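You operate a simulated robot arm through the tools that you are given. There is no shell and no other tool. Be economical: measure what you need, move in short steps, check, and stop when the job is done.

Carry out the task below with a simulated robot arm. There is one attempt and no reset: what you move stays moved.

Task
Close the middle desk drawer. Take the rubber anvil pad and put it on the big table top. Open the right glass door, put the black-taped packet from the upper glass shelf of the grey cabinet on the purple notebook, then shut the door. Open the right cabinet door, take the sponge from the second shelf from the bottom of the grey cabinet and leave it on the office desk top and shut the door again. Open the left cabinet door. The order is free. Set down upright: black-taped packet.

Only the result counts: the job must be done as asked and must still hold three seconds after the hand-in. Knocking over, shifting, dropping, spilling or breaking anything else fails it.

Robot
A 6-joint arm with a fingered hand on a trunk, on a base that drives. Base frame: it is fixed to the floor where the robot stands at the start and does not move with it; the origin is under the middle of the robot, x ahead of it, y to its left, z up. Readings come in m, degrees, newtons and seconds.
With the tool pointing down near the work surface it reaches from about 0.28 to 0.78 m from the robot's upright axis, wherever it stands. Its first joint turns from -115.0 to 115.0 degrees. Places, roughly: big table top [-1.2, -4.1, 0.8]; black-taped packet (16x8x10 cm) [2.6, 2.8, 1.4]; left cabinet door [2.1, 2.5, 0.5]; middle desk drawer [0.6, -0.3, 0.4]; notebook [0.5, 1.75, 0.75]; office desk top [1.9, -0.1, 0.8]; right cabinet door [2.6, 2.7, 0.5]; right glass door [2.6, 2.7, 1.4]; rubber anvil pad (11x16x4 cm) [0.8, -0.4, 0.8]; sponge (10x7x4 cm) [2.6, 2.9, 0.5]. Payload 4 kg.
The TCP is the grasp point between the finger pads, 0.026 m short of the fingertips. In the tool frame z runs along the fingers and y along their closing line. The gripper opens to 0.164 m. The gripper's body begins 0.073 m behind the TCP. The gripper is a hand of 5 fingers: y runs from the thumb to the fingers, the wrist lies at [0, 0, -0.239] in the tool frame, and closing takes about 1.5 s.
Orientation is told as [roll, pitch, yaw] about the base's x, y, z axes, in that order, counted from this pose: with the fingers straight down and closing along the base's y, the tool's x points along the base's -x, its y along +y and its z along -z.

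Tools
- The arm moves only by the tool play_rows. Its argument "commands" is one flat list of numbers, 6 for each row, row after row: the shift along the base's x, y, z in units of 30 mm (1.0 is 30 mm), then the turn, a rotation vector about the base's x, y, z in units of 6 degrees (1.0 is 6 degrees). In form: [dx, dy, dz, wx, wy, wz, dx, dy, dz, wx, wy, wz, ...]. A call has 1 to 12 rows; each row shifts and turns the commanded pose from where the row before left it. "gripper" is the opening, from 0 (shut) to 1 (fully open), set as the call begins (left out, the last holds). A call with a number of a shift or a turn outside -1 to 1 is refused whole. A row lasts 0.2 s, in which the tool goes at most 0.05 m and 8.6 degrees; a call with a longer step from one row to the next is refused whole, and so is a gripper value outside its range. A pose out of reach is approached as far as the arm can. The call stops where the force on the tool passes 40 N (or 10 N more than at its start, if that is more) or the arm is blocked; 0.2 s more then pass. Each finger travels about 0.045 m/s and halts on what it meets, pressing with about 24 N; the grip force reading is that of the motor and also rises with nothing between the fingers. The clock runs only during rows and for 0.2 s after the last one: add rows that do not move to give the fingers time. The reply holds the time, the measured pose of the TCP, the force on the tool along the base axes, the opening and the grip force, in the units named above and with some noise, with the torque about the TCP (base axes, N m) and any sound that the robot's microphone picked up, and new pictures: "show" is both (left out), scene, wrist or none.
- Cameras (640 x 400 px; columns grow to the right, rows downward): "scene" is now at [0.0124, 0.1529, 1.4783]; the picture's right is [-0.43, -0.90, 0.00], its down [-0.66, 0.32, -0.68] and it looks along [0.61, -0.29, -0.74] (base axes); focal length 250 px, centre (320, 200). "wrist" rides on the gripper at [0.051, -0.07, -0.093] in the tool frame; the picture's right is [0.81, 0.59, 0.00], its down [-0.43, 0.60, -0.68] and it looks along [-0.40, 0.55, 0.74] (tool axes); focal length 270 px, centre (320, 200). There is no depth. A picture from a camera that has moved, and an enlarged one, comes with that camera's place and axes in the base frame and with its lens.
- lift_body(by): slides the trunk up (or, below 0, down) by that many m; the arm and the scene camera ride with it, the base frame stays. It gives what a move gives, with no picture.
- steer(legs): drives the robot by 1 to 6 legs, each [ahead, left, turn to the left] in m, m and degrees, along the robot's own axes; the way and the turn of a leg run together, so that a leg with both is an arc; at most 1.5 m and 180 degrees a leg. The arm and the cameras ride along, it lands a little off, and it stops where it bumps. It gives what a move gives, and a new picture of the scene camera.
- move_fingers(finger1, finger2, finger3, finger4, thumb_bend): sets how far each is bent, from 0 (flat) to 1 (curled in); at 0.3 the hand is open as for a grip, at 0.7 the pads meet at the TCP. One left out holds its place. A second passes; each finger stops where it meets its share of the squeeze, and holds until it gets a number again. A gripper value or a shape takes the hand back. It gives what a move gives, with no picture; readings hold the bend of each and the force on the fingers (four entries, about 0 where the hand has none), thumb and palm.
- preshape(shape): the hand has 5 fingers and takes this shape, open, in about a second: jaw (thumb against the fingers, like two jaws); tri (thumb and two fingers); tip (a fingertip pinch); poke (one finger out to press); point (the index stretched); flat (the hand flat); cup (the hand cupped); fist (a fist). The gripper value then closes the fingers along that shape, each until it touches; the sizes above hold for jaw. It gives what a move gives, with no picture.
- pan_tilt(pan, tilt): turns the head with the scene camera to pan (to the left, within 155 degrees either way) and tilt (down, from -29 to 69), counted from straight ahead of the robot. It gives what a move gives, and a new picture of the scene camera.
- inspect(camera, box): a new picture of the part [left, top, right, bottom] of that camera's present view, enlarged. It takes no simulated time.
- close_job(): hands the job in; it is judged then, once.

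Go step by step. Nothing tells you exact positions but the pictures and the camera data: compare them with the known pose of the tool, close in by small moves and look again before you grip or let go. The budget is 186 turns and 260 pictures, counting those below and the enlarged ones. Unless the task says otherwise, let go and move clear before handing in.

The tools are called by a JSON object that holds its "method" and its "body". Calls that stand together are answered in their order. play_rows: Moves the arm, as the interface text tells. Its arguments: {"type":"object","properties":{"commands":{"type":"array"},"gripper":{"type":"number"},"show":{"type":"string","enum":["both","scene","wrist","none"]}},"required":["commands"]} The other tools are called the same way: lift_body (by) slides the trunk up or down; preshape (shape) gives the hand a shape; move_fingers (finger1, finger2, finger3, finger4, thumb_bend) moves the fingers one by one; steer (legs) drives the base; pan_tilt (pan, tilt) turns the head that bears the scene camera; inspect (camera, box) takes an enlarged picture of a part of a camera's view; close_job () hands the job in.

At the start:

```text
clock: 0.0
tool_pos: [0.5801, -0.1469, 1.0627]
ee_rot: [-0.1, 0.2, 0.0]
wrist_force: [0.8, -0.3, -0.1]
ft_torque: [-0.01, 0.02, 0.03]
gripper_width: 0.1641
finger_force: 0.0
shape: jaw
bend: [0.3, 0.3, 0.3, 0.3, 0.3]
finger forces: [0.0, 0.0, 0.0, 0.0, 0.0, 0.0]
trunk travel left (down, up): [-0.529, 0.461]
robot x, y, heading: [0.0004, 0.0004, 0.1]
head pan, tilt: [-25.7, 47.5]
```

scene: 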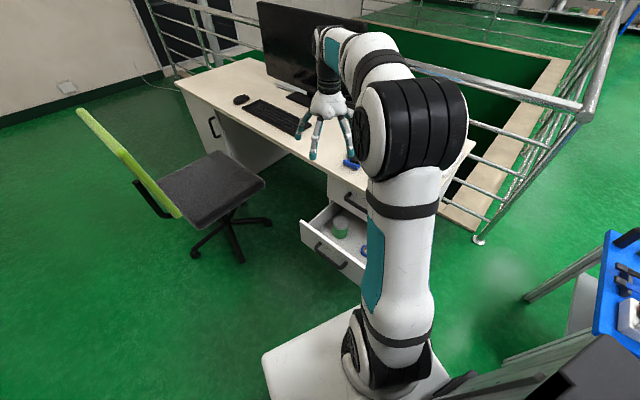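
wrist: 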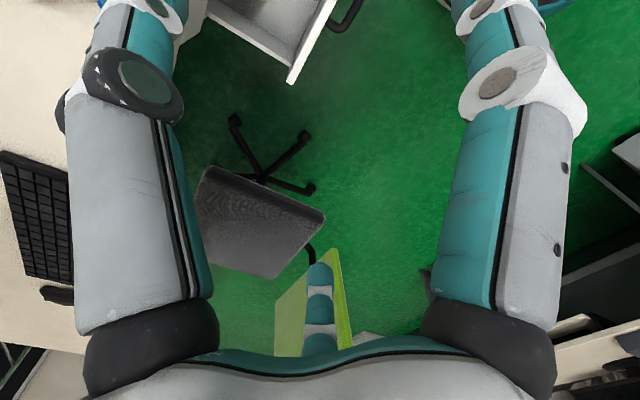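

I see the desk ahead with its middle drawer open and the blue pad partly hidden by the arm. First I look around for the layout.

{"method": "pan_tilt", "body": {"pan": -50, "tilt": 45}}

{"method": "pan_tilt", "body": {"pan": 50, "tilt": 25}}

{"method": "pan_tilt", "body": {"pan": -110, "tilt": 25}}

{"method": "pan_tilt", "body": {"pan": 0, "tilt": 35}}

```text
clock: 0.9
tool_pos: [0.5801, -0.1487, 1.0628]
ee_rot: [0.0, 0.0, 0.0]
wrist_force: [0.1, -0.1, 0.1]
ft_torque: [-0.01, 0.01, 0.02]
gripper_width: 0.1638
finger_force: 0.0
shape: jaw
bend: [0.3, 0.3, 0.3, 0.3, 0.3]
finger forces: [0.1, 0.0, 0.0, 0.0, 0.1, 0.0]
trunk travel left (down, up): [-0.529, 0.461]
robot x, y, heading: [0.0014, 0.0026, 0.3]
head pan, tilt: [-50.0, 45.0]
camera scene: at [-0.0067, 0.125, 1.4817], right [-0.77, -0.64, 0.0], down [-0.46, 0.54, -0.71], along [0.45, -0.54, -0.71], focal length 250 px, centre (320, 200)
```

scene: 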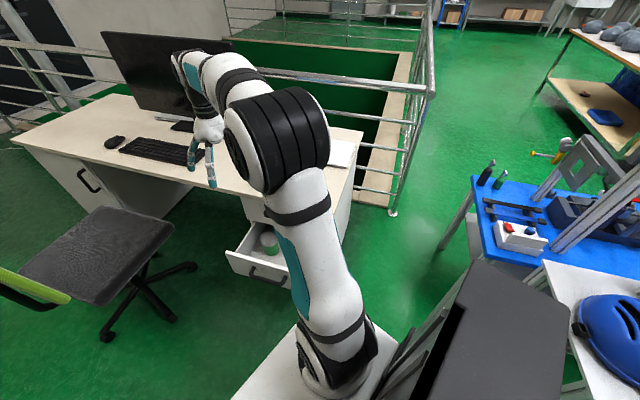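

```text
clock: 2.6
tool_pos: [0.58, -0.148, 1.0622]
ee_rot: [0.0, 0.0, 0.0]
wrist_force: [0.1, 0.0, 0.8]
ft_torque: [0.01, 0.01, 0.0]
gripper_width: 0.164
finger_force: 0.1
shape: jaw
bend: [0.3, 0.3, 0.3, 0.3, 0.3]
finger forces: [0.1, 0.1, 0.1, 0.0, 0.0, 0.1]
trunk travel left (down, up): [-0.529, 0.461]
robot x, y, heading: [-0.0011, 0.0003, 0.0]
head pan, tilt: [50.0, 25.0]
camera scene: at [0.0003, 0.2578, 1.5123], right [0.77, -0.64, 0.0], down [-0.27, -0.32, -0.91], along [0.58, 0.69, -0.42], focal length 250 px, centre (320, 200)
```

scene: 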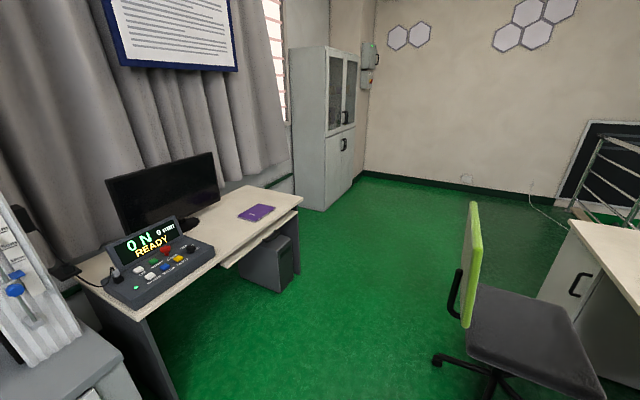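

```text
clock: 5.1
tool_pos: [0.5795, -0.1471, 1.0618]
ee_rot: [0.0, 0.0, 0.0]
wrist_force: [-0.9, -0.1, 0.7]
ft_torque: [0.02, 0.01, -0.01]
gripper_width: 0.1644
finger_force: 0.1
shape: jaw
bend: [0.3, 0.3, 0.3, 0.3, 0.3]
finger forces: [0.0, 0.0, 0.0, 0.1, 0.1, 0.0]
trunk travel left (down, up): [-0.529, 0.461]
robot x, y, heading: [0.001, 0.0013, -0.1]
head pan, tilt: [-110.0, 25.0]
camera scene: at [-0.0905, 0.1007, 1.5123], right [-0.94, 0.34, 0.0], down [0.14, 0.4, -0.91], along [-0.31, -0.85, -0.42], focal length 250 px, centre (320, 200)
```

scene: 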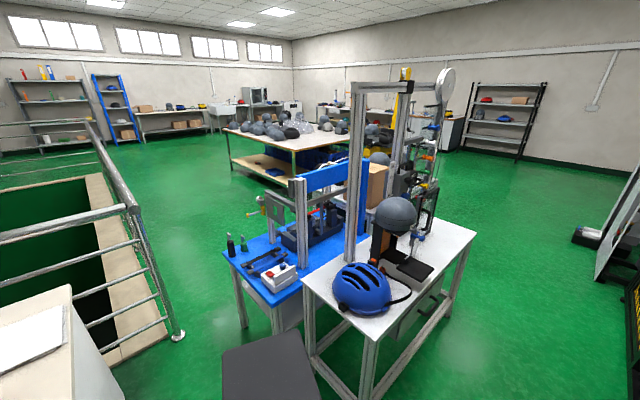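

```text
clock: 7.0
tool_pos: [0.5789, -0.1475, 1.0622]
ee_rot: [0.1, 0.1, -0.1]
wrist_force: [-0.6, -0.2, -0.3]
ft_torque: [0.01, -0.04, 0.01]
gripper_width: 0.1638
finger_force: 0.1
shape: jaw
bend: [0.3, 0.3, 0.3, 0.3, 0.3]
finger forces: [0.0, 0.1, 0.0, 0.0, 0.0, 0.1]
trunk travel left (down, up): [-0.529, 0.461]
robot x, y, heading: [-0.0028, 0.0003, 0.2]
head pan, tilt: [0.0, 35.0]
camera scene: at [0.0291, 0.1872, 1.4966], right [0.0, -1.0, 0.0], down [-0.57, 0.0, -0.82], along [0.82, 0.0, -0.57], focal length 250 px, centre (320, 200)
```

scene: 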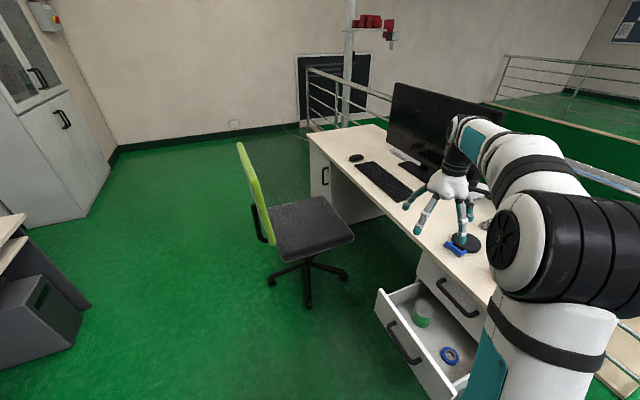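

I now have the overall layout. I zoom in on the pad and drawer.

{"method": "inspect", "body": {"camera": "scene", "box": [360, 140, 520, 400]}}

{"method": "inspect", "body": {"camera": "scene", "box": [400, 190, 500, 270]}}

```text
1.54 times, centred on (440, 270) of scene
camera zoom: at [0.0291, 0.1872, 1.4966], right [0.0, -1.0, 0.0], down [-0.57, 0.0, -0.82], along [0.82, 0.0, -0.57], focal length 384 px, centre (135, 92)
```

zoom: 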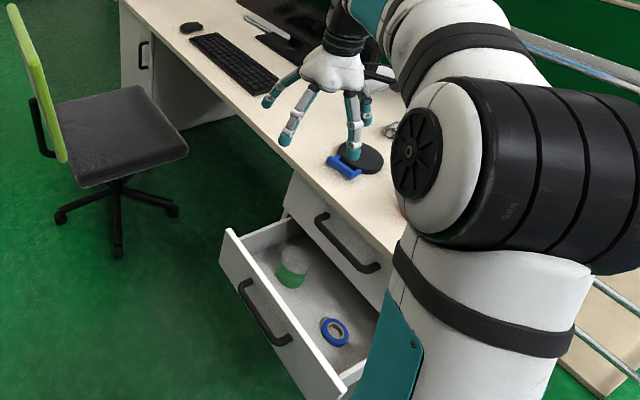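

```text
5.00 times, centred on (450, 230) of scene
camera zoom: at [0.0291, 0.1872, 1.4966], right [0.0, -1.0, 0.0], down [-0.57, 0.0, -0.82], along [0.82, 0.0, -0.57], focal length 1248 px, centre (-330, 50)
```

zoom: 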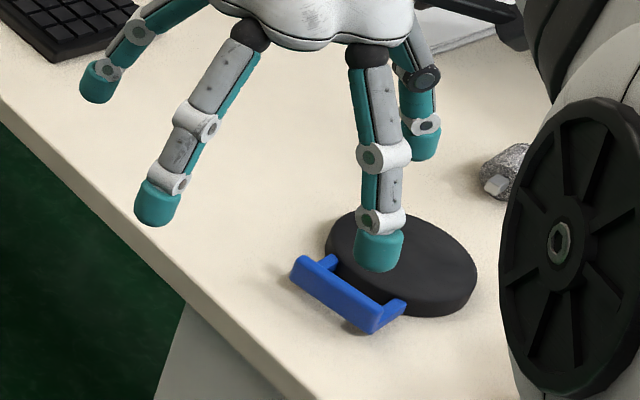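

The pad is a black disc with a blue handle near the desk's right end. The middle drawer faces roughly (-0.41, 0.91) and is about 0.15 m open. I draw the hand back and tilt it to push, then lower the trunk.

{"method": "play_rows", "body": {"commands": [-0.44, 0.64, 0, -0.63, -0.285, 0, -0.44, 0.64, 0, -0.63, -0.285, 0, -0.44, 0.64, 0, -0.63, -0.285, 0, -0.44, 0.64, 0, -0.63, -0.285, 0, -0.44, 0.64, 0, -0.63, -0.285, 0, -0.44, 0.64, 0, -0.63, -0.285, 0, -0.44, 0.64, 0, -0.63, -0.285, 0, -0.44, 0.64, 0, -0.63, -0.285, 0, -0.44, 0.64, 0, -0.63, -0.285, 0, -0.44, 0.64, 0, -0.63, -0.285, 0, -0.44, 0.64, 0, -0.63, -0.285, 0, -0.44, 0.64, 0, -0.63, -0.285, 0], "gripper": 0, "show": "scene"}}

```text
clock: 9.6
tool_pos: [0.4343, 0.0662, 1.0417]
ee_rot: [-47.0, -18.6, 8.2]
wrist_force: [-0.4, -0.3, -0.9]
ft_torque: [0.0, 0.03, 0.03]
gripper_width: 0.0
finger_force: 24.3
shape: jaw
bend: [0.7, 0.7, 0.7, 0.7, 0.7]
finger forces: [0.0, 0.0, 0.0, 0.0, 0.0, 0.0]
out of reach, approached as far as the arm can: row 12
trunk travel left (down, up): [-0.529, 0.461]
robot x, y, heading: [0.0001, -0.0031, -0.1]
head pan, tilt: [0.0, 35.0]
camera scene: at [0.0292, 0.1876, 1.4965], right [0.0, -1.0, 0.0], down [-0.57, 0.0, -0.82], along [0.82, 0.0, -0.57], focal length 250 px, centre (320, 200)
```

scene: 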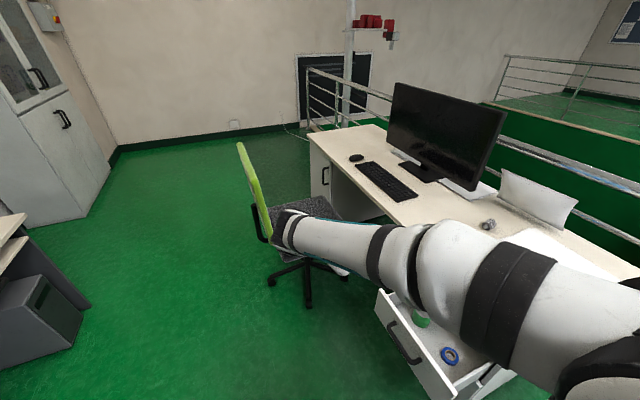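

The arm is cramped here and could meet the desk when lowered. I drive to stand squarely in front of the drawer.

{"method": "steer", "body": {"legs": [[0, 0.48, 0], [0.2, 0, 0], [0, 0, -66]]}}

{"method": "pan_tilt", "body": {"pan": 0, "tilt": 50}}

```text
clock: 16.5
tool_pos: [0.4278, 0.1024, 1.0421]
ee_rot: [-47.0, -18.5, -58.6]
wrist_force: [0.3, 0.2, -0.5]
ft_torque: [-0.01, 0.0, 0.01]
gripper_width: 0.0
finger_force: 24.1
shape: jaw
bend: [0.7, 0.7, 0.7, 0.7, 0.7]
finger forces: [0.0, 0.0, 0.0, 0.1, 0.0, 0.0]
trunk travel left (down, up): [-0.529, 0.461]
robot x, y, heading: [0.1962, 0.4807, -66.9]
head pan, tilt: [0.0, 35.0]
camera scene: at [0.3793, 0.5262, 1.4966], right [-0.92, -0.39, 0.0], down [-0.23, 0.53, -0.82], along [0.32, -0.75, -0.57], focal length 250 px, centre (320, 200)
```

scene: 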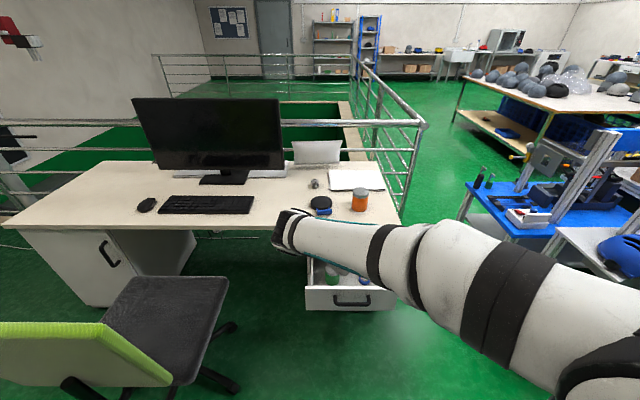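

```text
clock: 17.3
tool_pos: [0.4282, 0.1023, 1.0419]
ee_rot: [-46.8, -18.5, -58.6]
wrist_force: [-0.6, 0.0, 0.1]
ft_torque: [0.0, 0.03, -0.02]
gripper_width: 0.0
finger_force: 24.1
shape: jaw
bend: [0.7, 0.7, 0.7, 0.7, 0.7]
finger forces: [0.0, 0.1, 0.0, 0.1, 0.0, 0.0]
trunk travel left (down, up): [-0.529, 0.461]
robot x, y, heading: [0.1968, 0.4777, -67.1]
head pan, tilt: [0.0, 50.0]
camera scene: at [0.375, 0.5364, 1.4749], right [-0.92, -0.39, 0.0], down [-0.3, 0.7, -0.64], along [0.25, -0.59, -0.77], focal length 250 px, centre (320, 200)
```

scene: 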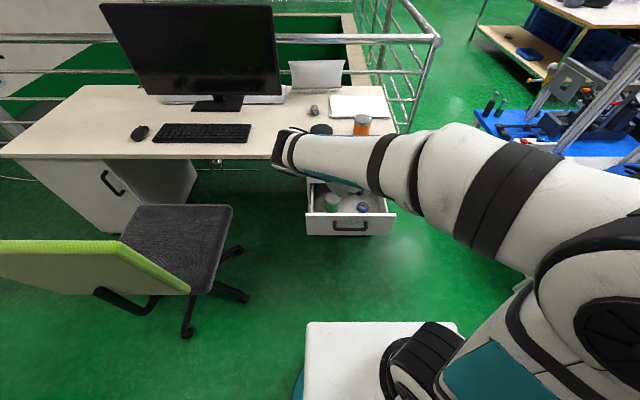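

I'm square to the desk now: the drawer front is about 0.72 m ahead, and closed would be about 0.87 m. I turn the hand to point forward and lower the trunk.

{"method": "play_rows", "body": {"commands": [0, 0, 0, 0, 0, 1, 0, 0, 0, 0, 0, 1, 0, 0, 0, 0, 0, 1, 0, 0, 0, 0, 0, 1, 0, 0, 0, 0, 0, 1, 0, 0, 0, 0, 0, 1, 0, 0, 0, 0, 0, 1, 0, 0, 0, 0, 0, 1, 0, 0, 0, 0, 0, 1, 0, 0, 0, 0, 0, 1, 0, 0, 0, 0, 0, 1], "show": "none"}}

{"method": "lift_body", "body": {"by": -0.45}}

{"method": "pan_tilt", "body": {"pan": -8, "tilt": 45}}

```text
clock: 19.7
tool_pos: [0.4992, 0.0563, 1.0001]
ee_rot: [-47.0, -18.4, 7.6]
wrist_force: [0.9, -0.1, 0.4]
ft_torque: [-0.02, -0.01, 0.02]
gripper_width: 0.0
finger_force: 23.9
shape: jaw
bend: [0.7, 0.7, 0.7, 0.7, 0.7]
finger forces: [0.0, 0.0, 0.0, 0.1, 0.0, 0.0]
out of reach, approached as far as the arm can: row 4, 5, 6, 7, 8, 9, 10, 11
trunk travel left (down, up): [-0.529, 0.461]
robot x, y, heading: [0.1965, 0.475, -66.7]
head pan, tilt: [0.0, 50.0]
```

```text
refused: -0.45 is not a number from -0.4 to 0.4
```

```text
clock: 20.4
tool_pos: [0.4982, 0.0554, 1.0009]
ee_rot: [-47.0, -18.5, 7.3]
wrist_force: [0.3, -0.3, 0.4]
ft_torque: [-0.01, 0.03, -0.01]
gripper_width: 0.0
finger_force: 24.1
shape: jaw
bend: [0.7, 0.7, 0.7, 0.7, 0.7]
finger forces: [0.0, 0.1, 0.0, 0.0, 0.0, 0.0]
trunk travel left (down, up): [-0.529, 0.461]
robot x, y, heading: [0.1981, 0.4813, -67.0]
head pan, tilt: [-8.0, 45.0]
camera scene: at [0.366, 0.5288, 1.4817], right [-0.96, -0.26, 0.0], down [-0.19, 0.68, -0.71], along [0.19, -0.68, -0.71], focal length 250 px, centre (320, 200)
```

scene: 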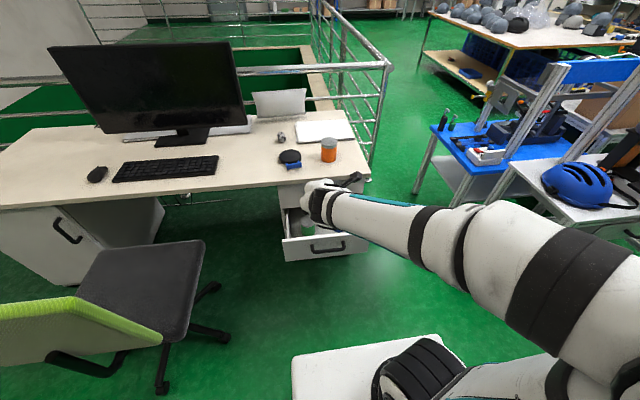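

Pointing forward now. I lower the trunk in two legal steps.

{"method": "lift_body", "body": {"by": -0.4}}

{"method": "lift_body", "body": {"by": -0.08}}

{"method": "pan_tilt", "body": {"pan": -8, "tilt": 35}}

```text
clock: 22.7
tool_pos: [0.464, 0.0931, 0.7235]
ee_rot: [-39.6, -12.6, 5.6]
wrist_force: [-0.4, -0.1, 0.6]
ft_torque: [0.01, -0.04, 0.0]
gripper_width: 0.0003
finger_force: 24.0
shape: jaw
bend: [0.7, 0.7, 0.7, 0.7, 0.7]
finger forces: [0.0, 0.1, 0.0, 0.1, 0.0, 0.0]
trunk travel left (down, up): [-0.319, 0.671]
robot x, y, heading: [0.1961, 0.4758, -66.7]
head pan, tilt: [-8.0, 45.0]
stopped: the arm was blocked; the commanded pose is now the measured one
```

```text
clock: 24.1
tool_pos: [0.4637, 0.095, 0.7074]
ee_rot: [-39.1, -12.2, 5.8]
wrist_force: [-0.4, -0.3, -0.2]
ft_torque: [-0.02, -0.01, -0.02]
gripper_width: 0.0004
finger_force: 24.5
shape: jaw
bend: [0.7, 0.7, 0.7, 0.7, 0.7]
finger forces: [0.0, 0.0, 0.0, 0.0, 0.1, 0.0]
trunk travel left (down, up): [-0.305, 0.685]
robot x, y, heading: [0.1971, 0.4767, -66.5]
head pan, tilt: [-8.0, 45.0]
stopped: the arm was blocked; the commanded pose is now the measured one
```

```text
clock: 24.8
tool_pos: [0.4635, 0.0961, 0.7059]
ee_rot: [-38.9, -12.1, 5.6]
wrist_force: [0.4, -0.1, 0.5]
ft_torque: [0.03, -0.03, 0.03]
gripper_width: 0.0
finger_force: 23.3
shape: jaw
bend: [0.7, 0.7, 0.7, 0.7, 0.7]
finger forces: [0.0, 0.0, 0.0, 0.0, 0.0, 0.0]
trunk travel left (down, up): [-0.305, 0.685]
robot x, y, heading: [0.1959, 0.4768, -66.9]
head pan, tilt: [-8.0, 35.0]
camera scene: at [0.3676, 0.5223, 1.285], right [-0.96, -0.26, 0.0], down [-0.15, 0.55, -0.82], along [0.21, -0.79, -0.57], focal length 250 px, centre (320, 200)
```

scene: 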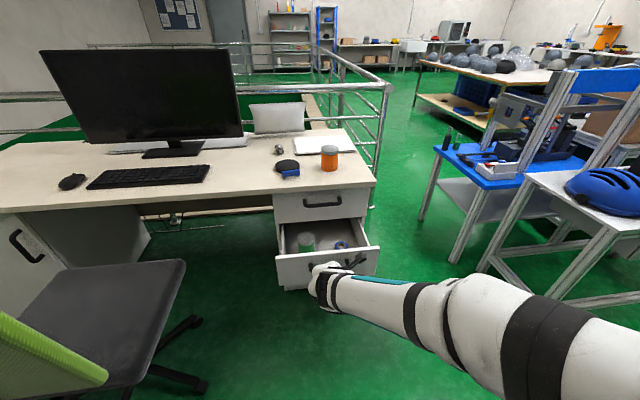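

Something of the arm (probably the elbow against the base) limited the trunk. I'll lower the hand with the arm itself.

{"method": "play_rows", "body": {"commands": [-0.14, -0.42, -0.83, 0, 0, 0, -0.14, -0.42, -0.83, 0, 0, 0, -0.14, -0.42, -0.83, 0, 0, 0, -0.14, -0.42, -0.83, 0, 0, 0, -0.14, -0.42, -0.83, 0, 0, 0, -0.14, -0.42, -0.83, 0, 0, 0, -0.14, -0.42, -0.83, 0, 0, 0], "show": "scene"}}

```text
clock: 26.4
tool_pos: [0.447, -0.0066, 0.5239]
ee_rot: [-39.0, -12.1, 5.6]
wrist_force: [0.7, -0.1, 0.0]
ft_torque: [0.0, -0.01, 0.0]
gripper_width: 0.0
finger_force: 23.7
shape: jaw
bend: [0.7, 0.7, 0.7, 0.7, 0.7]
finger forces: [0.0, 0.1, 0.0, 0.1, 0.1, 0.1]
out of reach, approached as far as the arm can: row 1
trunk travel left (down, up): [-0.305, 0.685]
robot x, y, heading: [0.1972, 0.4755, -66.8]
head pan, tilt: [-8.0, 35.0]
camera scene: at [0.3676, 0.5225, 1.2726], right [-0.96, -0.26, 0.0], down [-0.15, 0.55, -0.82], along [0.21, -0.79, -0.57], focal length 250 px, centre (320, 200)
```

scene: 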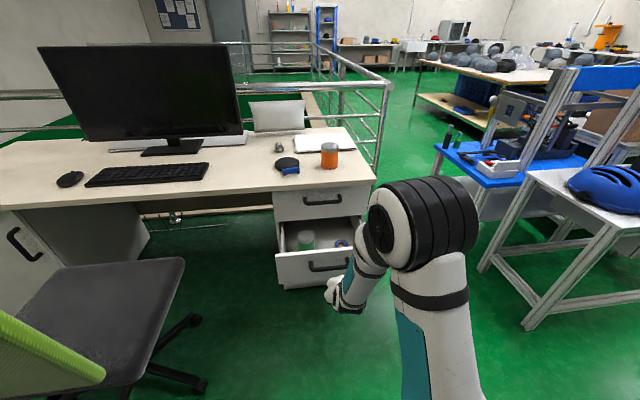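

The hand is low in front of the drawer. I push straight toward the desk.

{"method": "play_rows", "body": {"commands": [0.39, -0.92, 0, 0, 0, 0, 0.39, -0.92, 0, 0, 0, 0, 0.39, -0.92, 0, 0, 0, 0, 0.39, -0.92, 0, 0, 0, 0, 0.39, -0.92, 0, 0, 0, 0, 0.39, -0.92, 0, 0, 0, 0], "show": "scene"}}

```text
clock: 27.8
tool_pos: [0.5156, -0.1711, 0.5241]
ee_rot: [-38.8, -12.1, 5.6]
wrist_force: [0.5, -0.2, 0.5]
ft_torque: [0.04, -0.01, 0.03]
gripper_width: 0.0001
finger_force: 23.9
shape: jaw
bend: [0.7, 0.7, 0.7, 0.7, 0.7]
finger forces: [0.1, 0.0, 0.0, 0.0, 0.0, 0.0]
trunk travel left (down, up): [-0.305, 0.685]
robot x, y, heading: [0.1966, 0.4739, -66.6]
head pan, tilt: [-8.0, 35.0]
camera scene: at [0.3677, 0.5221, 1.2724], right [-0.96, -0.26, 0.0], down [-0.15, 0.55, -0.82], along [0.21, -0.79, -0.57], focal length 250 px, centre (320, 200)
```

scene: 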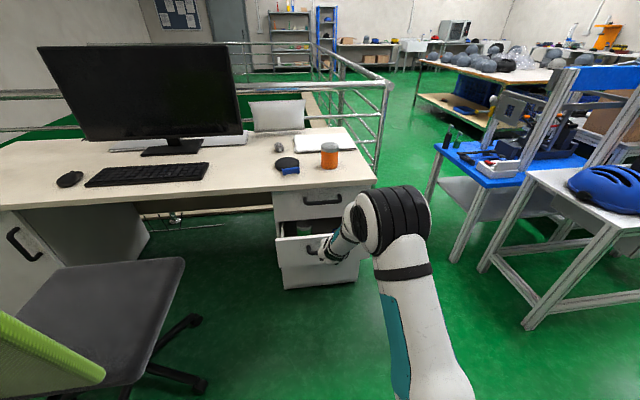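

{"method": "inspect", "body": {"camera": "scene", "box": [260, 180, 400, 300]}}

```text
3.33 times, centred on (330, 240) of scene
camera zoom: at [0.3677, 0.5221, 1.2724], right [-0.96, -0.26, 0.0], down [-0.15, 0.55, -0.82], along [0.21, -0.79, -0.57], focal length 832 px, centre (287, 67)
```

zoom: 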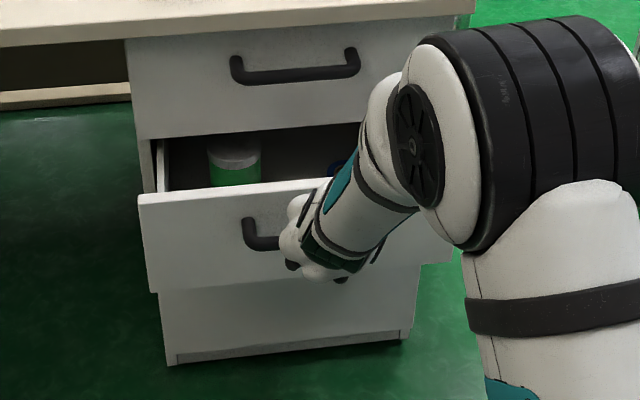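

The fingers are at the drawer's front. I continue pushing.

{"method": "play_rows", "body": {"commands": [0.39, -0.92, 0, 0, 0, 0, 0.39, -0.92, 0, 0, 0, 0, 0.39, -0.92, 0, 0, 0, 0, 0.39, -0.92, 0, 0, 0, 0, 0.39, -0.92, 0, 0, 0, 0, 0.39, -0.92, 0, 0, 0, 0], "show": "scene"}}

```text
clock: 29.2
tool_pos: [0.5778, -0.3262, 0.5167]
ee_rot: [-38.2, -11.3, 5.5]
wrist_force: [-6.2, 13.0, 1.8]
ft_torque: [0.24, 0.11, 0.03]
gripper_width: 0.0
finger_force: 24.1
shape: jaw
bend: [0.7, 0.7, 0.7, 0.7, 0.7]
finger forces: [0.0, 1.0, 0.1, 0.0, 0.1, 0.1]
trunk travel left (down, up): [-0.305, 0.685]
robot x, y, heading: [0.1972, 0.4772, -66.7]
head pan, tilt: [-8.0, 35.0]
stopped in row 6: the force on the tool passed its limit at 47 N (the readings are from after the stop); the commanded pose is now the measured one
camera scene: at [0.367, 0.5235, 1.2726], right [-0.97, -0.26, 0.0], down [-0.15, 0.55, -0.82], along [0.21, -0.79, -0.57], focal length 250 px, centre (320, 200)
```

scene: 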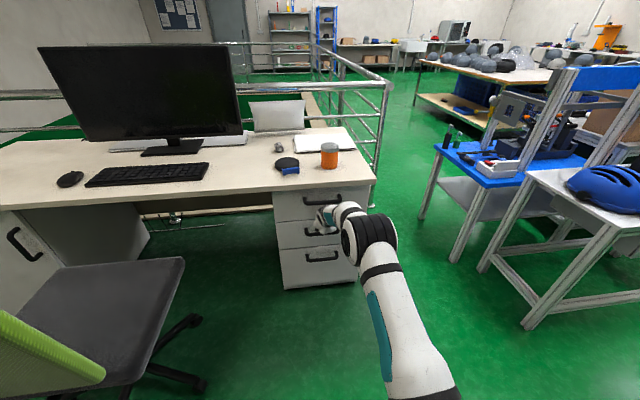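

The drawer looks shut. I back off along the same line and raise the trunk.

{"method": "play_rows", "body": {"commands": [-0.39, 0.92, 0, 0, 0, 0, -0.39, 0.92, 0, 0, 0, 0, -0.39, 0.92, 0, 0, 0, 0, -0.39, 0.92, 0, 0, 0, 0, -0.39, 0.92, 0, 0, 0, 0, -0.39, 0.92, 0, 0, 0, 0, -0.39, 0.92, 0, 0, 0, 0, -0.39, 0.92, 0, 0, 0, 0, -0.39, 0.92, 0, 0, 0, 0], "show": "scene"}}

{"method": "lift_body", "body": {"by": 0.35}}

{"method": "pan_tilt", "body": {"pan": -5, "tilt": 45}}

{"method": "inspect", "body": {"camera": "scene", "box": [260, 120, 420, 240]}}

```text
clock: 31.2
tool_pos: [0.4712, -0.0775, 0.5185]
ee_rot: [-38.3, -11.4, 5.5]
wrist_force: [-0.2, 2.6, 0.6]
ft_torque: [0.01, -0.02, 0.0]
gripper_width: 0.0
finger_force: 23.8
shape: jaw
bend: [0.7, 0.7, 0.7, 0.7, 0.7]
finger forces: [0.0, 0.0, 0.0, 0.0, 0.0, 0.0]
trunk travel left (down, up): [-0.305, 0.685]
robot x, y, heading: [0.1955, 0.4824, -66.8]
head pan, tilt: [-8.0, 35.0]
camera scene: at [0.3675, 0.5225, 1.2725], right [-0.97, -0.26, 0.0], down [-0.15, 0.55, -0.82], along [0.21, -0.79, -0.57], focal length 250 px, centre (320, 200)
```

scene: 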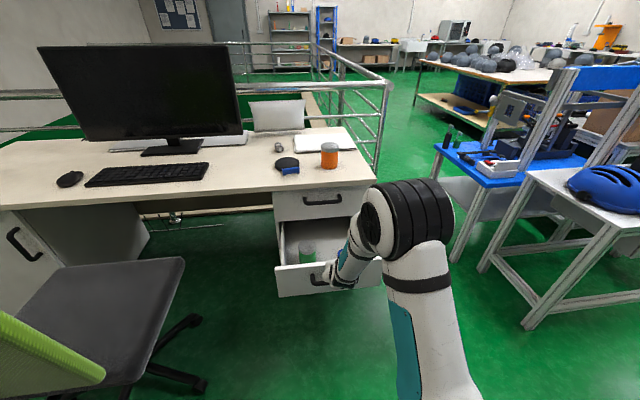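

```text
clock: 34.6
tool_pos: [0.4722, -0.0793, 0.8691]
ee_rot: [-38.5, -11.4, 5.6]
wrist_force: [0.3, 0.5, -0.4]
ft_torque: [-0.02, 0.0, -0.01]
gripper_width: 0.0
finger_force: 23.6
shape: jaw
bend: [0.7, 0.7, 0.7, 0.7, 0.7]
finger forces: [0.0, 0.0, 0.0, 0.0, 0.1, 0.0]
trunk travel left (down, up): [-0.655, 0.335]
robot x, y, heading: [0.1976, 0.477, -66.9]
head pan, tilt: [-8.0, 35.0]
```

```text
clock: 35.3
tool_pos: [0.4726, -0.0787, 0.8688]
ee_rot: [-38.4, -11.3, 5.6]
wrist_force: [-0.1, -0.6, 0.4]
ft_torque: [0.03, 0.0, 0.0]
gripper_width: 0.0
finger_force: 24.4
shape: jaw
bend: [0.7, 0.7, 0.7, 0.7, 0.7]
finger forces: [0.1, 0.0, 0.0, 0.0, 0.0, 0.1]
trunk travel left (down, up): [-0.655, 0.335]
robot x, y, heading: [0.196, 0.476, -66.6]
head pan, tilt: [-5.0, 45.0]
camera scene: at [0.3699, 0.5301, 1.6078], right [-0.95, -0.31, 0.0], down [-0.22, 0.67, -0.71], along [0.22, -0.67, -0.71], focal length 250 px, centre (320, 200)
```

scene: 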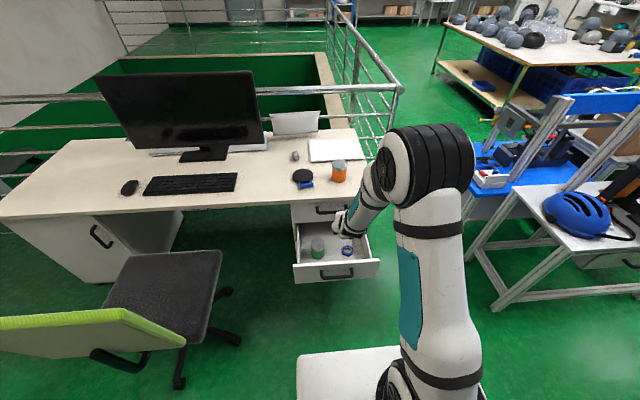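

```text
3.33 times, centred on (340, 180) of scene
camera zoom: at [0.3699, 0.5301, 1.6078], right [-0.95, -0.31, 0.0], down [-0.22, 0.67, -0.71], along [0.22, -0.67, -0.71], focal length 832 px, centre (253, 267)
```

zoom: 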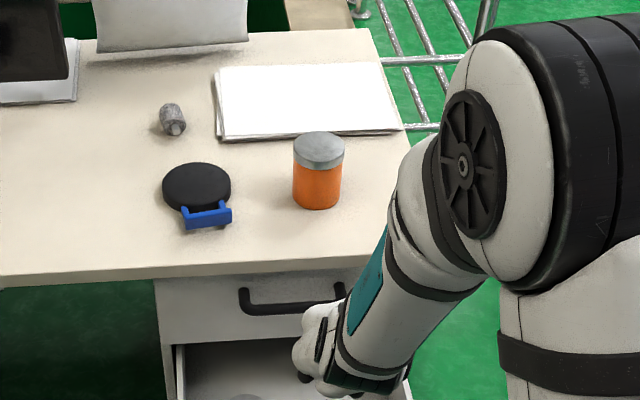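

My fingers hooked the handle and pulled the drawer open again. I'll move left of the handle and push there instead, so nothing can catch.

{"method": "play_rows", "body": {"commands": [0.5, 0.94, 0, 0, 0, 0, 0.5, 0.94, 0, 0, 0, 0, 0.5, 0.94, 0, 0, 0, 0, 0.5, 0.94, 0, 0, 0, 0, 0.5, 0.94, 0, 0, 0, 0, 0.5, 0.94, 0, 0, 0, 0], "show": "none"}}

{"method": "lift_body", "body": {"by": -0.34}}

{"method": "pan_tilt", "body": {"pan": -5, "tilt": 45}}

{"method": "inspect", "body": {"camera": "scene", "box": [240, 160, 400, 280]}}

```text
clock: 36.7
tool_pos: [0.5599, 0.0905, 0.8691]
ee_rot: [-38.4, -11.3, 5.5]
wrist_force: [-0.1, 0.6, 0.4]
ft_torque: [-0.01, -0.03, -0.05]
gripper_width: 0.0003
finger_force: 24.3
shape: jaw
bend: [0.7, 0.7, 0.7, 0.7, 0.7]
finger forces: [0.1, 0.1, 0.0, 0.1, 0.0, 0.1]
trunk travel left (down, up): [-0.655, 0.335]
robot x, y, heading: [0.194, 0.4774, -66.6]
head pan, tilt: [-5.0, 45.0]
```

```text
clock: 40.0
tool_pos: [0.5604, 0.0898, 0.5293]
ee_rot: [-38.4, -11.5, 5.6]
wrist_force: [0.1, -0.2, 0.0]
ft_torque: [0.0, 0.0, 0.0]
gripper_width: 0.0002
finger_force: 24.2
shape: jaw
bend: [0.7, 0.7, 0.7, 0.7, 0.7]
finger forces: [0.0, 0.0, 0.1, 0.0, 0.0, 0.0]
trunk travel left (down, up): [-0.315, 0.675]
robot x, y, heading: [0.1959, 0.4779, -66.9]
head pan, tilt: [-5.0, 45.0]
```

```text
clock: 40.6
tool_pos: [0.5603, 0.0909, 0.5292]
ee_rot: [-38.4, -11.3, 5.6]
wrist_force: [0.0, 0.1, -0.6]
ft_torque: [-0.01, 0.0, -0.01]
gripper_width: 0.0
finger_force: 24.1
shape: jaw
bend: [0.7, 0.7, 0.7, 0.7, 0.7]
finger forces: [0.0, 0.0, 0.0, 0.0, 0.1, 0.0]
trunk travel left (down, up): [-0.315, 0.675]
robot x, y, heading: [0.1971, 0.4809, -66.9]
head pan, tilt: [-5.0, 45.0]
camera scene: at [0.3699, 0.5302, 1.2677], right [-0.95, -0.31, 0.0], down [-0.22, 0.67, -0.71], along [0.22, -0.67, -0.71], focal length 250 px, centre (320, 200)
```

scene: 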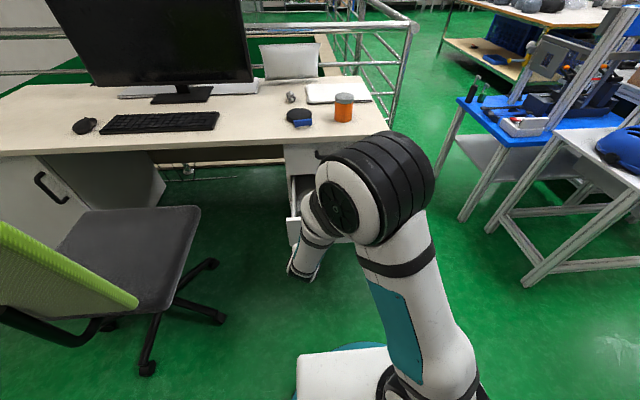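

```text
3.33 times, centred on (320, 220) of scene
camera zoom: at [0.3699, 0.5302, 1.2677], right [-0.95, -0.31, 0.0], down [-0.22, 0.67, -0.71], along [0.22, -0.67, -0.71], focal length 832 px, centre (320, 133)
```

zoom: 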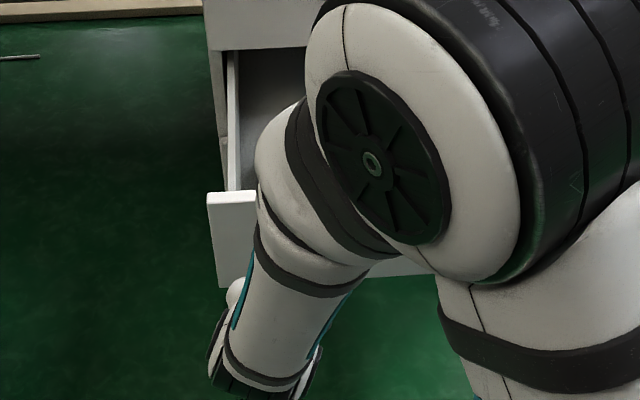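

The hand is in front of the left part of the drawer front, clear of the handle. I push.

{"method": "play_rows", "body": {"commands": [0.39, -0.92, 0, 0, 0, 0, 0.39, -0.92, 0, 0, 0, 0, 0.39, -0.92, 0, 0, 0, 0, 0.39, -0.92, 0, 0, 0, 0, 0.39, -0.92, 0, 0, 0, 0, 0.39, -0.92, 0, 0, 0, 0, 0.39, -0.92, 0, 0, 0, 0, 0.39, -0.92, 0, 0, 0, 0, 0.39, -0.92, 0, 0, 0, 0], "show": "scene"}}

{"method": "inspect", "body": {"camera": "scene", "box": [240, 120, 400, 240]}}

```text
clock: 42.6
tool_pos: [0.6672, -0.1602, 0.5287]
ee_rot: [-38.4, -11.4, 5.6]
wrist_force: [0.3, -0.7, -0.8]
ft_torque: [-0.02, 0.0, -0.03]
gripper_width: 0.0
finger_force: 23.8
shape: jaw
bend: [0.7, 0.7, 0.7, 0.7, 0.7]
finger forces: [0.1, 0.1, 0.0, 0.0, 0.0, 0.0]
trunk travel left (down, up): [-0.315, 0.675]
robot x, y, heading: [0.1973, 0.4775, -67.0]
head pan, tilt: [-5.0, 45.0]
camera scene: at [0.3699, 0.5301, 1.2677], right [-0.95, -0.31, 0.0], down [-0.22, 0.67, -0.71], along [0.22, -0.67, -0.71], focal length 250 px, centre (320, 200)
```

scene: 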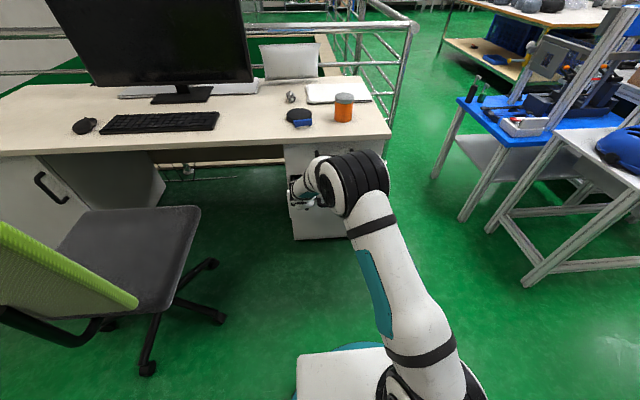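

```text
3.33 times, centred on (320, 180) of scene
camera zoom: at [0.3699, 0.5301, 1.2677], right [-0.95, -0.31, 0.0], down [-0.22, 0.67, -0.71], along [0.22, -0.67, -0.71], focal length 832 px, centre (320, 267)
```

zoom: 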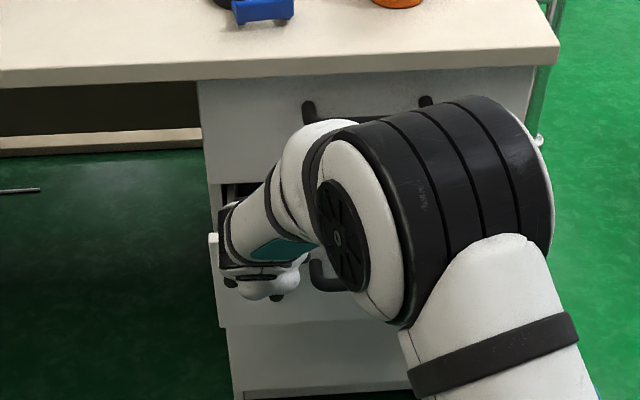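

Pushing works; it is almost shut. I continue to the stop.

{"method": "play_rows", "body": {"commands": [0.39, -0.92, 0, 0, 0, 0, 0.39, -0.92, 0, 0, 0, 0, 0.39, -0.92, 0, 0, 0, 0, 0.39, -0.92, 0, 0, 0, 0], "show": "none"}}

{"method": "inspect", "body": {"camera": "scene", "box": [240, 120, 400, 240]}}

```text
clock: 43.6
tool_pos: [0.7101, -0.2688, 0.5264]
ee_rot: [-37.9, -11.2, 5.4]
wrist_force: [-9.7, 20.9, -8.3]
ft_torque: [-0.29, -0.95, -0.43]
gripper_width: 0.0002
finger_force: 23.3
shape: jaw
bend: [0.7, 0.7, 0.7, 0.7, 0.7]
finger forces: [0.1, 0.0, 0.0, 0.0, 0.0, 0.0]
trunk travel left (down, up): [-0.315, 0.675]
robot x, y, heading: [0.1996, 0.4801, -67.0]
head pan, tilt: [-5.0, 45.0]
```

```text
3.33 times, centred on (320, 180) of scene
camera zoom: at [0.3696, 0.5309, 1.2676], right [-0.95, -0.31, 0.0], down [-0.22, 0.67, -0.71], along [0.22, -0.67, -0.71], focal length 832 px, centre (320, 267)
```

zoom: 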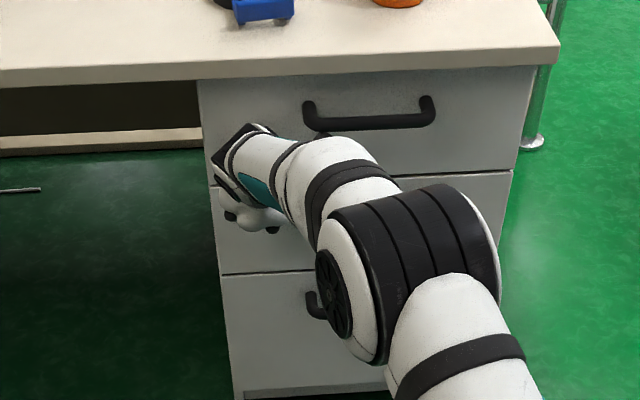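

It looks flush and the force has risen. One more nudge, then I back off and check.

{"method": "play_rows", "body": {"commands": [0.2, -0.46, 0, 0, 0, 0, 0.2, -0.46, 0, 0, 0, 0], "show": "none"}}

{"method": "play_rows", "body": {"commands": [-0.39, 0.92, 0, 0, 0, 0, -0.39, 0.92, 0, 0, 0, 0, -0.39, 0.92, 0, 0, 0, 0, -0.39, 0.92, 0, 0, 0, 0, -0.39, 0.92, 0, 0, 0, 0, -0.39, 0.92, 0, 0, 0, 0, -0.39, 0.92, 0, 0, 0, 0, -0.39, 0.92, 0, 0, 0, 0], "show": "none"}}

{"method": "lift_body", "body": {"by": 0.4}}

{"method": "pan_tilt", "body": {"pan": -5, "tilt": 45}}

{"method": "inspect", "body": {"camera": "scene", "box": [240, 120, 400, 240]}}

```text
clock: 44.0
tool_pos: [0.7108, -0.2678, 0.5222]
ee_rot: [-37.3, -11.0, 5.1]
wrist_force: [-5.7, 12.2, 2.3]
ft_torque: [0.22, 0.13, -0.06]
gripper_width: 0.0001
finger_force: 24.1
shape: jaw
bend: [0.7, 0.7, 0.7, 0.7, 0.7]
finger forces: [0.0, 0.0, 0.0, 0.0, 0.0, 0.0]
trunk travel left (down, up): [-0.315, 0.675]
robot x, y, heading: [0.1938, 0.4745, -66.9]
head pan, tilt: [-5.0, 45.0]
stopped in row 1: the force on the tool passed its limit at 62 N (the readings are from after the stop); the commanded pose is now the measured one
```

```text
clock: 45.8
tool_pos: [0.6188, -0.0495, 0.5242]
ee_rot: [-37.5, -11.0, 5.2]
wrist_force: [-0.2, -0.6, -0.7]
ft_torque: [0.0, 0.02, 0.0]
gripper_width: 0.0001
finger_force: 24.0
shape: jaw
bend: [0.7, 0.7, 0.7, 0.7, 0.7]
finger forces: [0.0, 0.1, 0.0, 0.0, 0.1, 0.0]
trunk travel left (down, up): [-0.315, 0.675]
robot x, y, heading: [0.1979, 0.4769, -66.9]
head pan, tilt: [-5.0, 45.0]
```

```text
clock: 49.6
tool_pos: [0.6191, -0.0496, 0.9238]
ee_rot: [-37.5, -11.0, 5.1]
wrist_force: [-0.6, -0.5, 0.5]
ft_torque: [0.0, 0.01, 0.01]
gripper_width: 0.0
finger_force: 24.0
shape: jaw
bend: [0.7, 0.7, 0.7, 0.7, 0.7]
finger forces: [0.1, 0.0, 0.0, 0.1, 0.1, 0.0]
trunk travel left (down, up): [-0.715, 0.275]
robot x, y, heading: [0.1974, 0.4762, -66.8]
head pan, tilt: [-5.0, 45.0]
```

```text
clock: 50.2
tool_pos: [0.6174, -0.0519, 0.9236]
ee_rot: [-37.5, -11.1, 5.2]
wrist_force: [-0.5, -1.3, 0.4]
ft_torque: [-0.01, -0.02, -0.02]
gripper_width: 0.0001
finger_force: 24.0
shape: jaw
bend: [0.7, 0.7, 0.7, 0.7, 0.7]
finger forces: [0.0, 0.0, 0.1, 0.1, 0.0, 0.1]
trunk travel left (down, up): [-0.715, 0.275]
robot x, y, heading: [0.1952, 0.476, -66.9]
head pan, tilt: [-5.0, 45.0]
camera scene: at [0.3696, 0.5309, 1.6677], right [-0.95, -0.31, 0.0], down [-0.22, 0.67, -0.71], along [0.22, -0.67, -0.71], focal length 250 px, centre (320, 200)
```

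scene: 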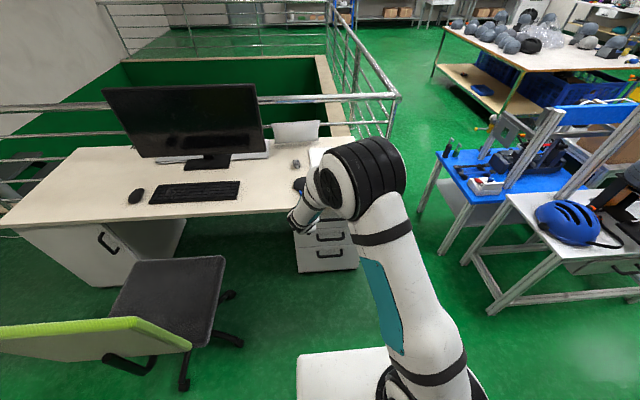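

```text
3.33 times, centred on (320, 180) of scene
camera zoom: at [0.3696, 0.5309, 1.6677], right [-0.95, -0.31, 0.0], down [-0.22, 0.67, -0.71], along [0.22, -0.67, -0.71], focal length 832 px, centre (320, 267)
```

zoom: 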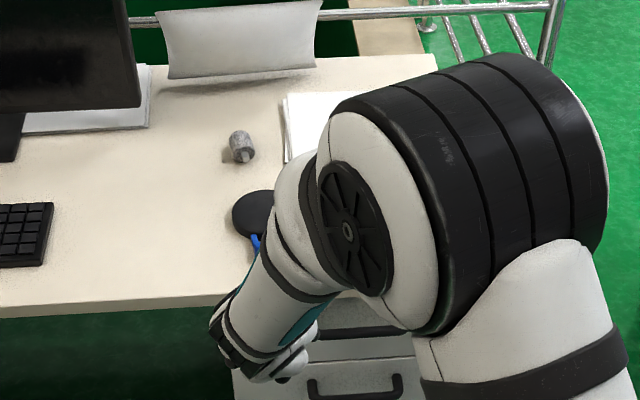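

The middle drawer stays shut. Next the pad: the disc centre is near (0.76, -0.38). I raise, straighten the hand, open it and turn it so it closes along the desk line.

{"method": "lift_body", "body": {"by": 0.14}}

{"method": "play_rows", "body": {"commands": [0, 0, 0, 0.766, 0.266, 0, 0, 0, 0, 0.766, 0.266, 0, 0, 0, 0, 0.766, 0.266, 0, 0, 0, 0, 0.766, 0.266, 0, 0, 0, 0, 0.766, 0.266, 0, 0, 0, 0, 0.766, 0.266, 0, 0, 0, 0, 0.766, 0.266, 0, 0, 0, 0, 0.766, 0.266, 0], "gripper": 1, "show": "none"}}

{"method": "play_rows", "body": {"commands": [0, 0, 0, 0, 0, -0.944, 0, 0, 0, 0, 0, -0.944, 0, 0, 0, 0, 0, -0.944, 0, 0, 0, 0, 0, -0.944, 0, 0, 0, 0, 0, -0.944, 0, 0, 0, 0, 0, -0.944, 0, 0, 0, 0, 0, -0.944, 0, 0, 0, 0, 0, -0.944, 0, 0, 0, 0, 0, -0.944, 0, 0, 0, 0, 0, -0.944, 0, 0, 0, 0, 0, -0.944, 0, 0, 0, 0, 0, -0.944], "show": "none"}}

{"method": "steer", "body": {"legs": [[0.3, 0, 0]]}}

{"method": "pan_tilt", "body": {"pan": -8, "tilt": 55}}

```text
clock: 51.9
tool_pos: [0.62, -0.0517, 1.0649]
ee_rot: [-37.5, -11.0, 5.2]
wrist_force: [-1.2, -0.1, -0.5]
ft_torque: [0.0, -0.01, -0.02]
gripper_width: 0.0001
finger_force: 23.9
shape: jaw
bend: [0.7, 0.7, 0.7, 0.7, 0.7]
finger forces: [0.1, 0.0, 0.0, 0.0, 0.1, 0.1]
trunk travel left (down, up): [-0.855, 0.135]
robot x, y, heading: [0.1959, 0.4761, -66.7]
head pan, tilt: [-5.0, 45.0]
```

```text
clock: 53.6
tool_pos: [0.6189, -0.0512, 1.0639]
ee_rot: [0.2, 0.1, 1.4]
wrist_force: [-0.3, 0.1, 0.9]
ft_torque: [0.02, -0.01, -0.04]
gripper_width: 0.1641
finger_force: 0.0
shape: jaw
bend: [0.3, 0.3, 0.3, 0.3, 0.3]
finger forces: [0.0, 0.0, 0.1, 0.0, 0.1, 0.1]
trunk travel left (down, up): [-0.855, 0.135]
robot x, y, heading: [0.1982, 0.4792, -66.8]
head pan, tilt: [-5.0, 45.0]
```

```text
clock: 56.2
tool_pos: [0.619, -0.0519, 1.0653]
ee_rot: [0.1, 0.0, -66.7]
wrist_force: [-0.1, 0.2, 0.1]
ft_torque: [-0.02, 0.03, -0.01]
gripper_width: 0.164
finger_force: 0.1
shape: jaw
bend: [0.3, 0.3, 0.3, 0.3, 0.3]
finger forces: [0.0, 0.2, 0.0, 0.1, 0.0, 0.0]
trunk travel left (down, up): [-0.855, 0.135]
robot x, y, heading: [0.1964, 0.476, -67.1]
head pan, tilt: [-5.0, 45.0]
```

```text
clock: 58.3
tool_pos: [0.7395, -0.3306, 1.0637]
ee_rot: [0.1, 0.1, -66.5]
wrist_force: [-0.4, -0.2, -0.1]
ft_torque: [0.03, 0.0, 0.0]
gripper_width: 0.164
finger_force: 0.1
shape: jaw
bend: [0.3, 0.3, 0.3, 0.3, 0.3]
finger forces: [0.1, 0.0, 0.0, 0.0, 0.0, 0.0]
trunk travel left (down, up): [-0.855, 0.135]
robot x, y, heading: [0.316, 0.2017, -66.6]
head pan, tilt: [-5.0, 45.0]
camera scene: at [0.49, 0.2507, 1.8077], right [-0.95, -0.31, 0.0], down [-0.22, 0.67, -0.71], along [0.22, -0.67, -0.71], focal length 250 px, centre (320, 200)
```

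scene: 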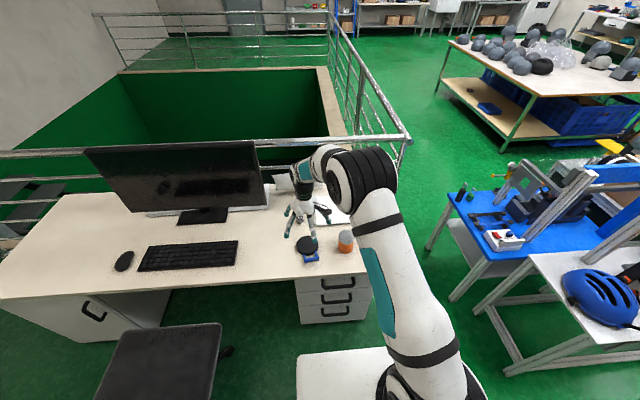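

```text
clock: 59.0
tool_pos: [0.7386, -0.3307, 1.0635]
ee_rot: [0.1, 0.1, -66.5]
wrist_force: [-0.6, 0.3, -0.1]
ft_torque: [-0.03, -0.01, -0.03]
gripper_width: 0.164
finger_force: 0.0
shape: jaw
bend: [0.3, 0.3, 0.3, 0.3, 0.3]
finger forces: [0.0, 0.1, 0.1, 0.0, 0.1, 0.0]
trunk travel left (down, up): [-0.855, 0.135]
robot x, y, heading: [0.3144, 0.1994, -66.6]
head pan, tilt: [-8.0, 55.0]
camera scene: at [0.4829, 0.2597, 1.7943], right [-0.96, -0.26, 0.0], down [-0.22, 0.79, -0.57], along [0.15, -0.55, -0.82], focal length 250 px, centre (320, 200)
```

scene: 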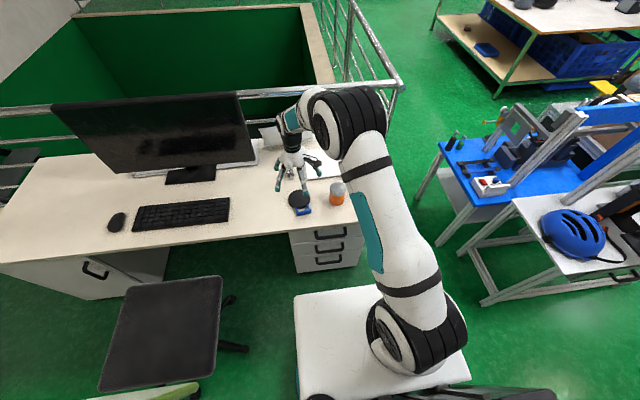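

{"method": "inspect", "body": {"camera": "scene", "box": [260, 140, 360, 220]}}

{"method": "inspect", "body": {"camera": "wrist", "box": [0, 0, 640, 400]}}

```text
5.00 times, centred on (310, 180) of scene
camera zoom: at [0.4829, 0.2597, 1.7943], right [-0.96, -0.26, 0.0], down [-0.22, 0.79, -0.57], along [0.15, -0.55, -0.82], focal length 1248 px, centre (370, 300)
```

zoom: 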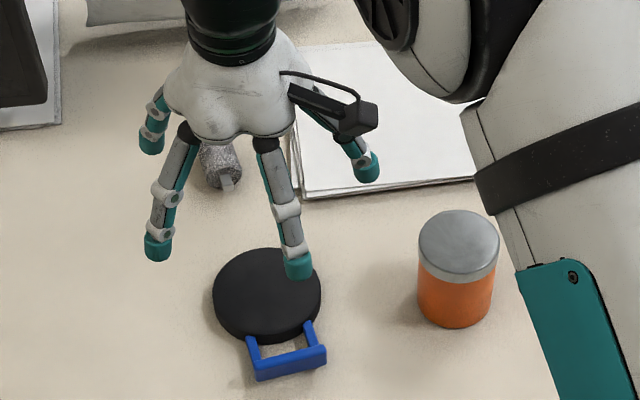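

```text
1.00 times, centred on (320, 200) of wrist (not enlarged: the box is as wide or as high as the picture)
camera zoom: at [0.6551, -0.3109, 1.1591], right [0.22, 0.98, 0.0], down [0.72, -0.16, 0.68], along [0.66, -0.15, -0.73], focal length 270 px, centre (320, 200)
```

zoom: 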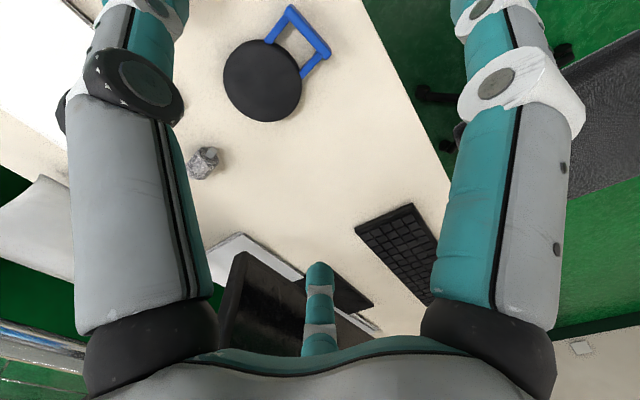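

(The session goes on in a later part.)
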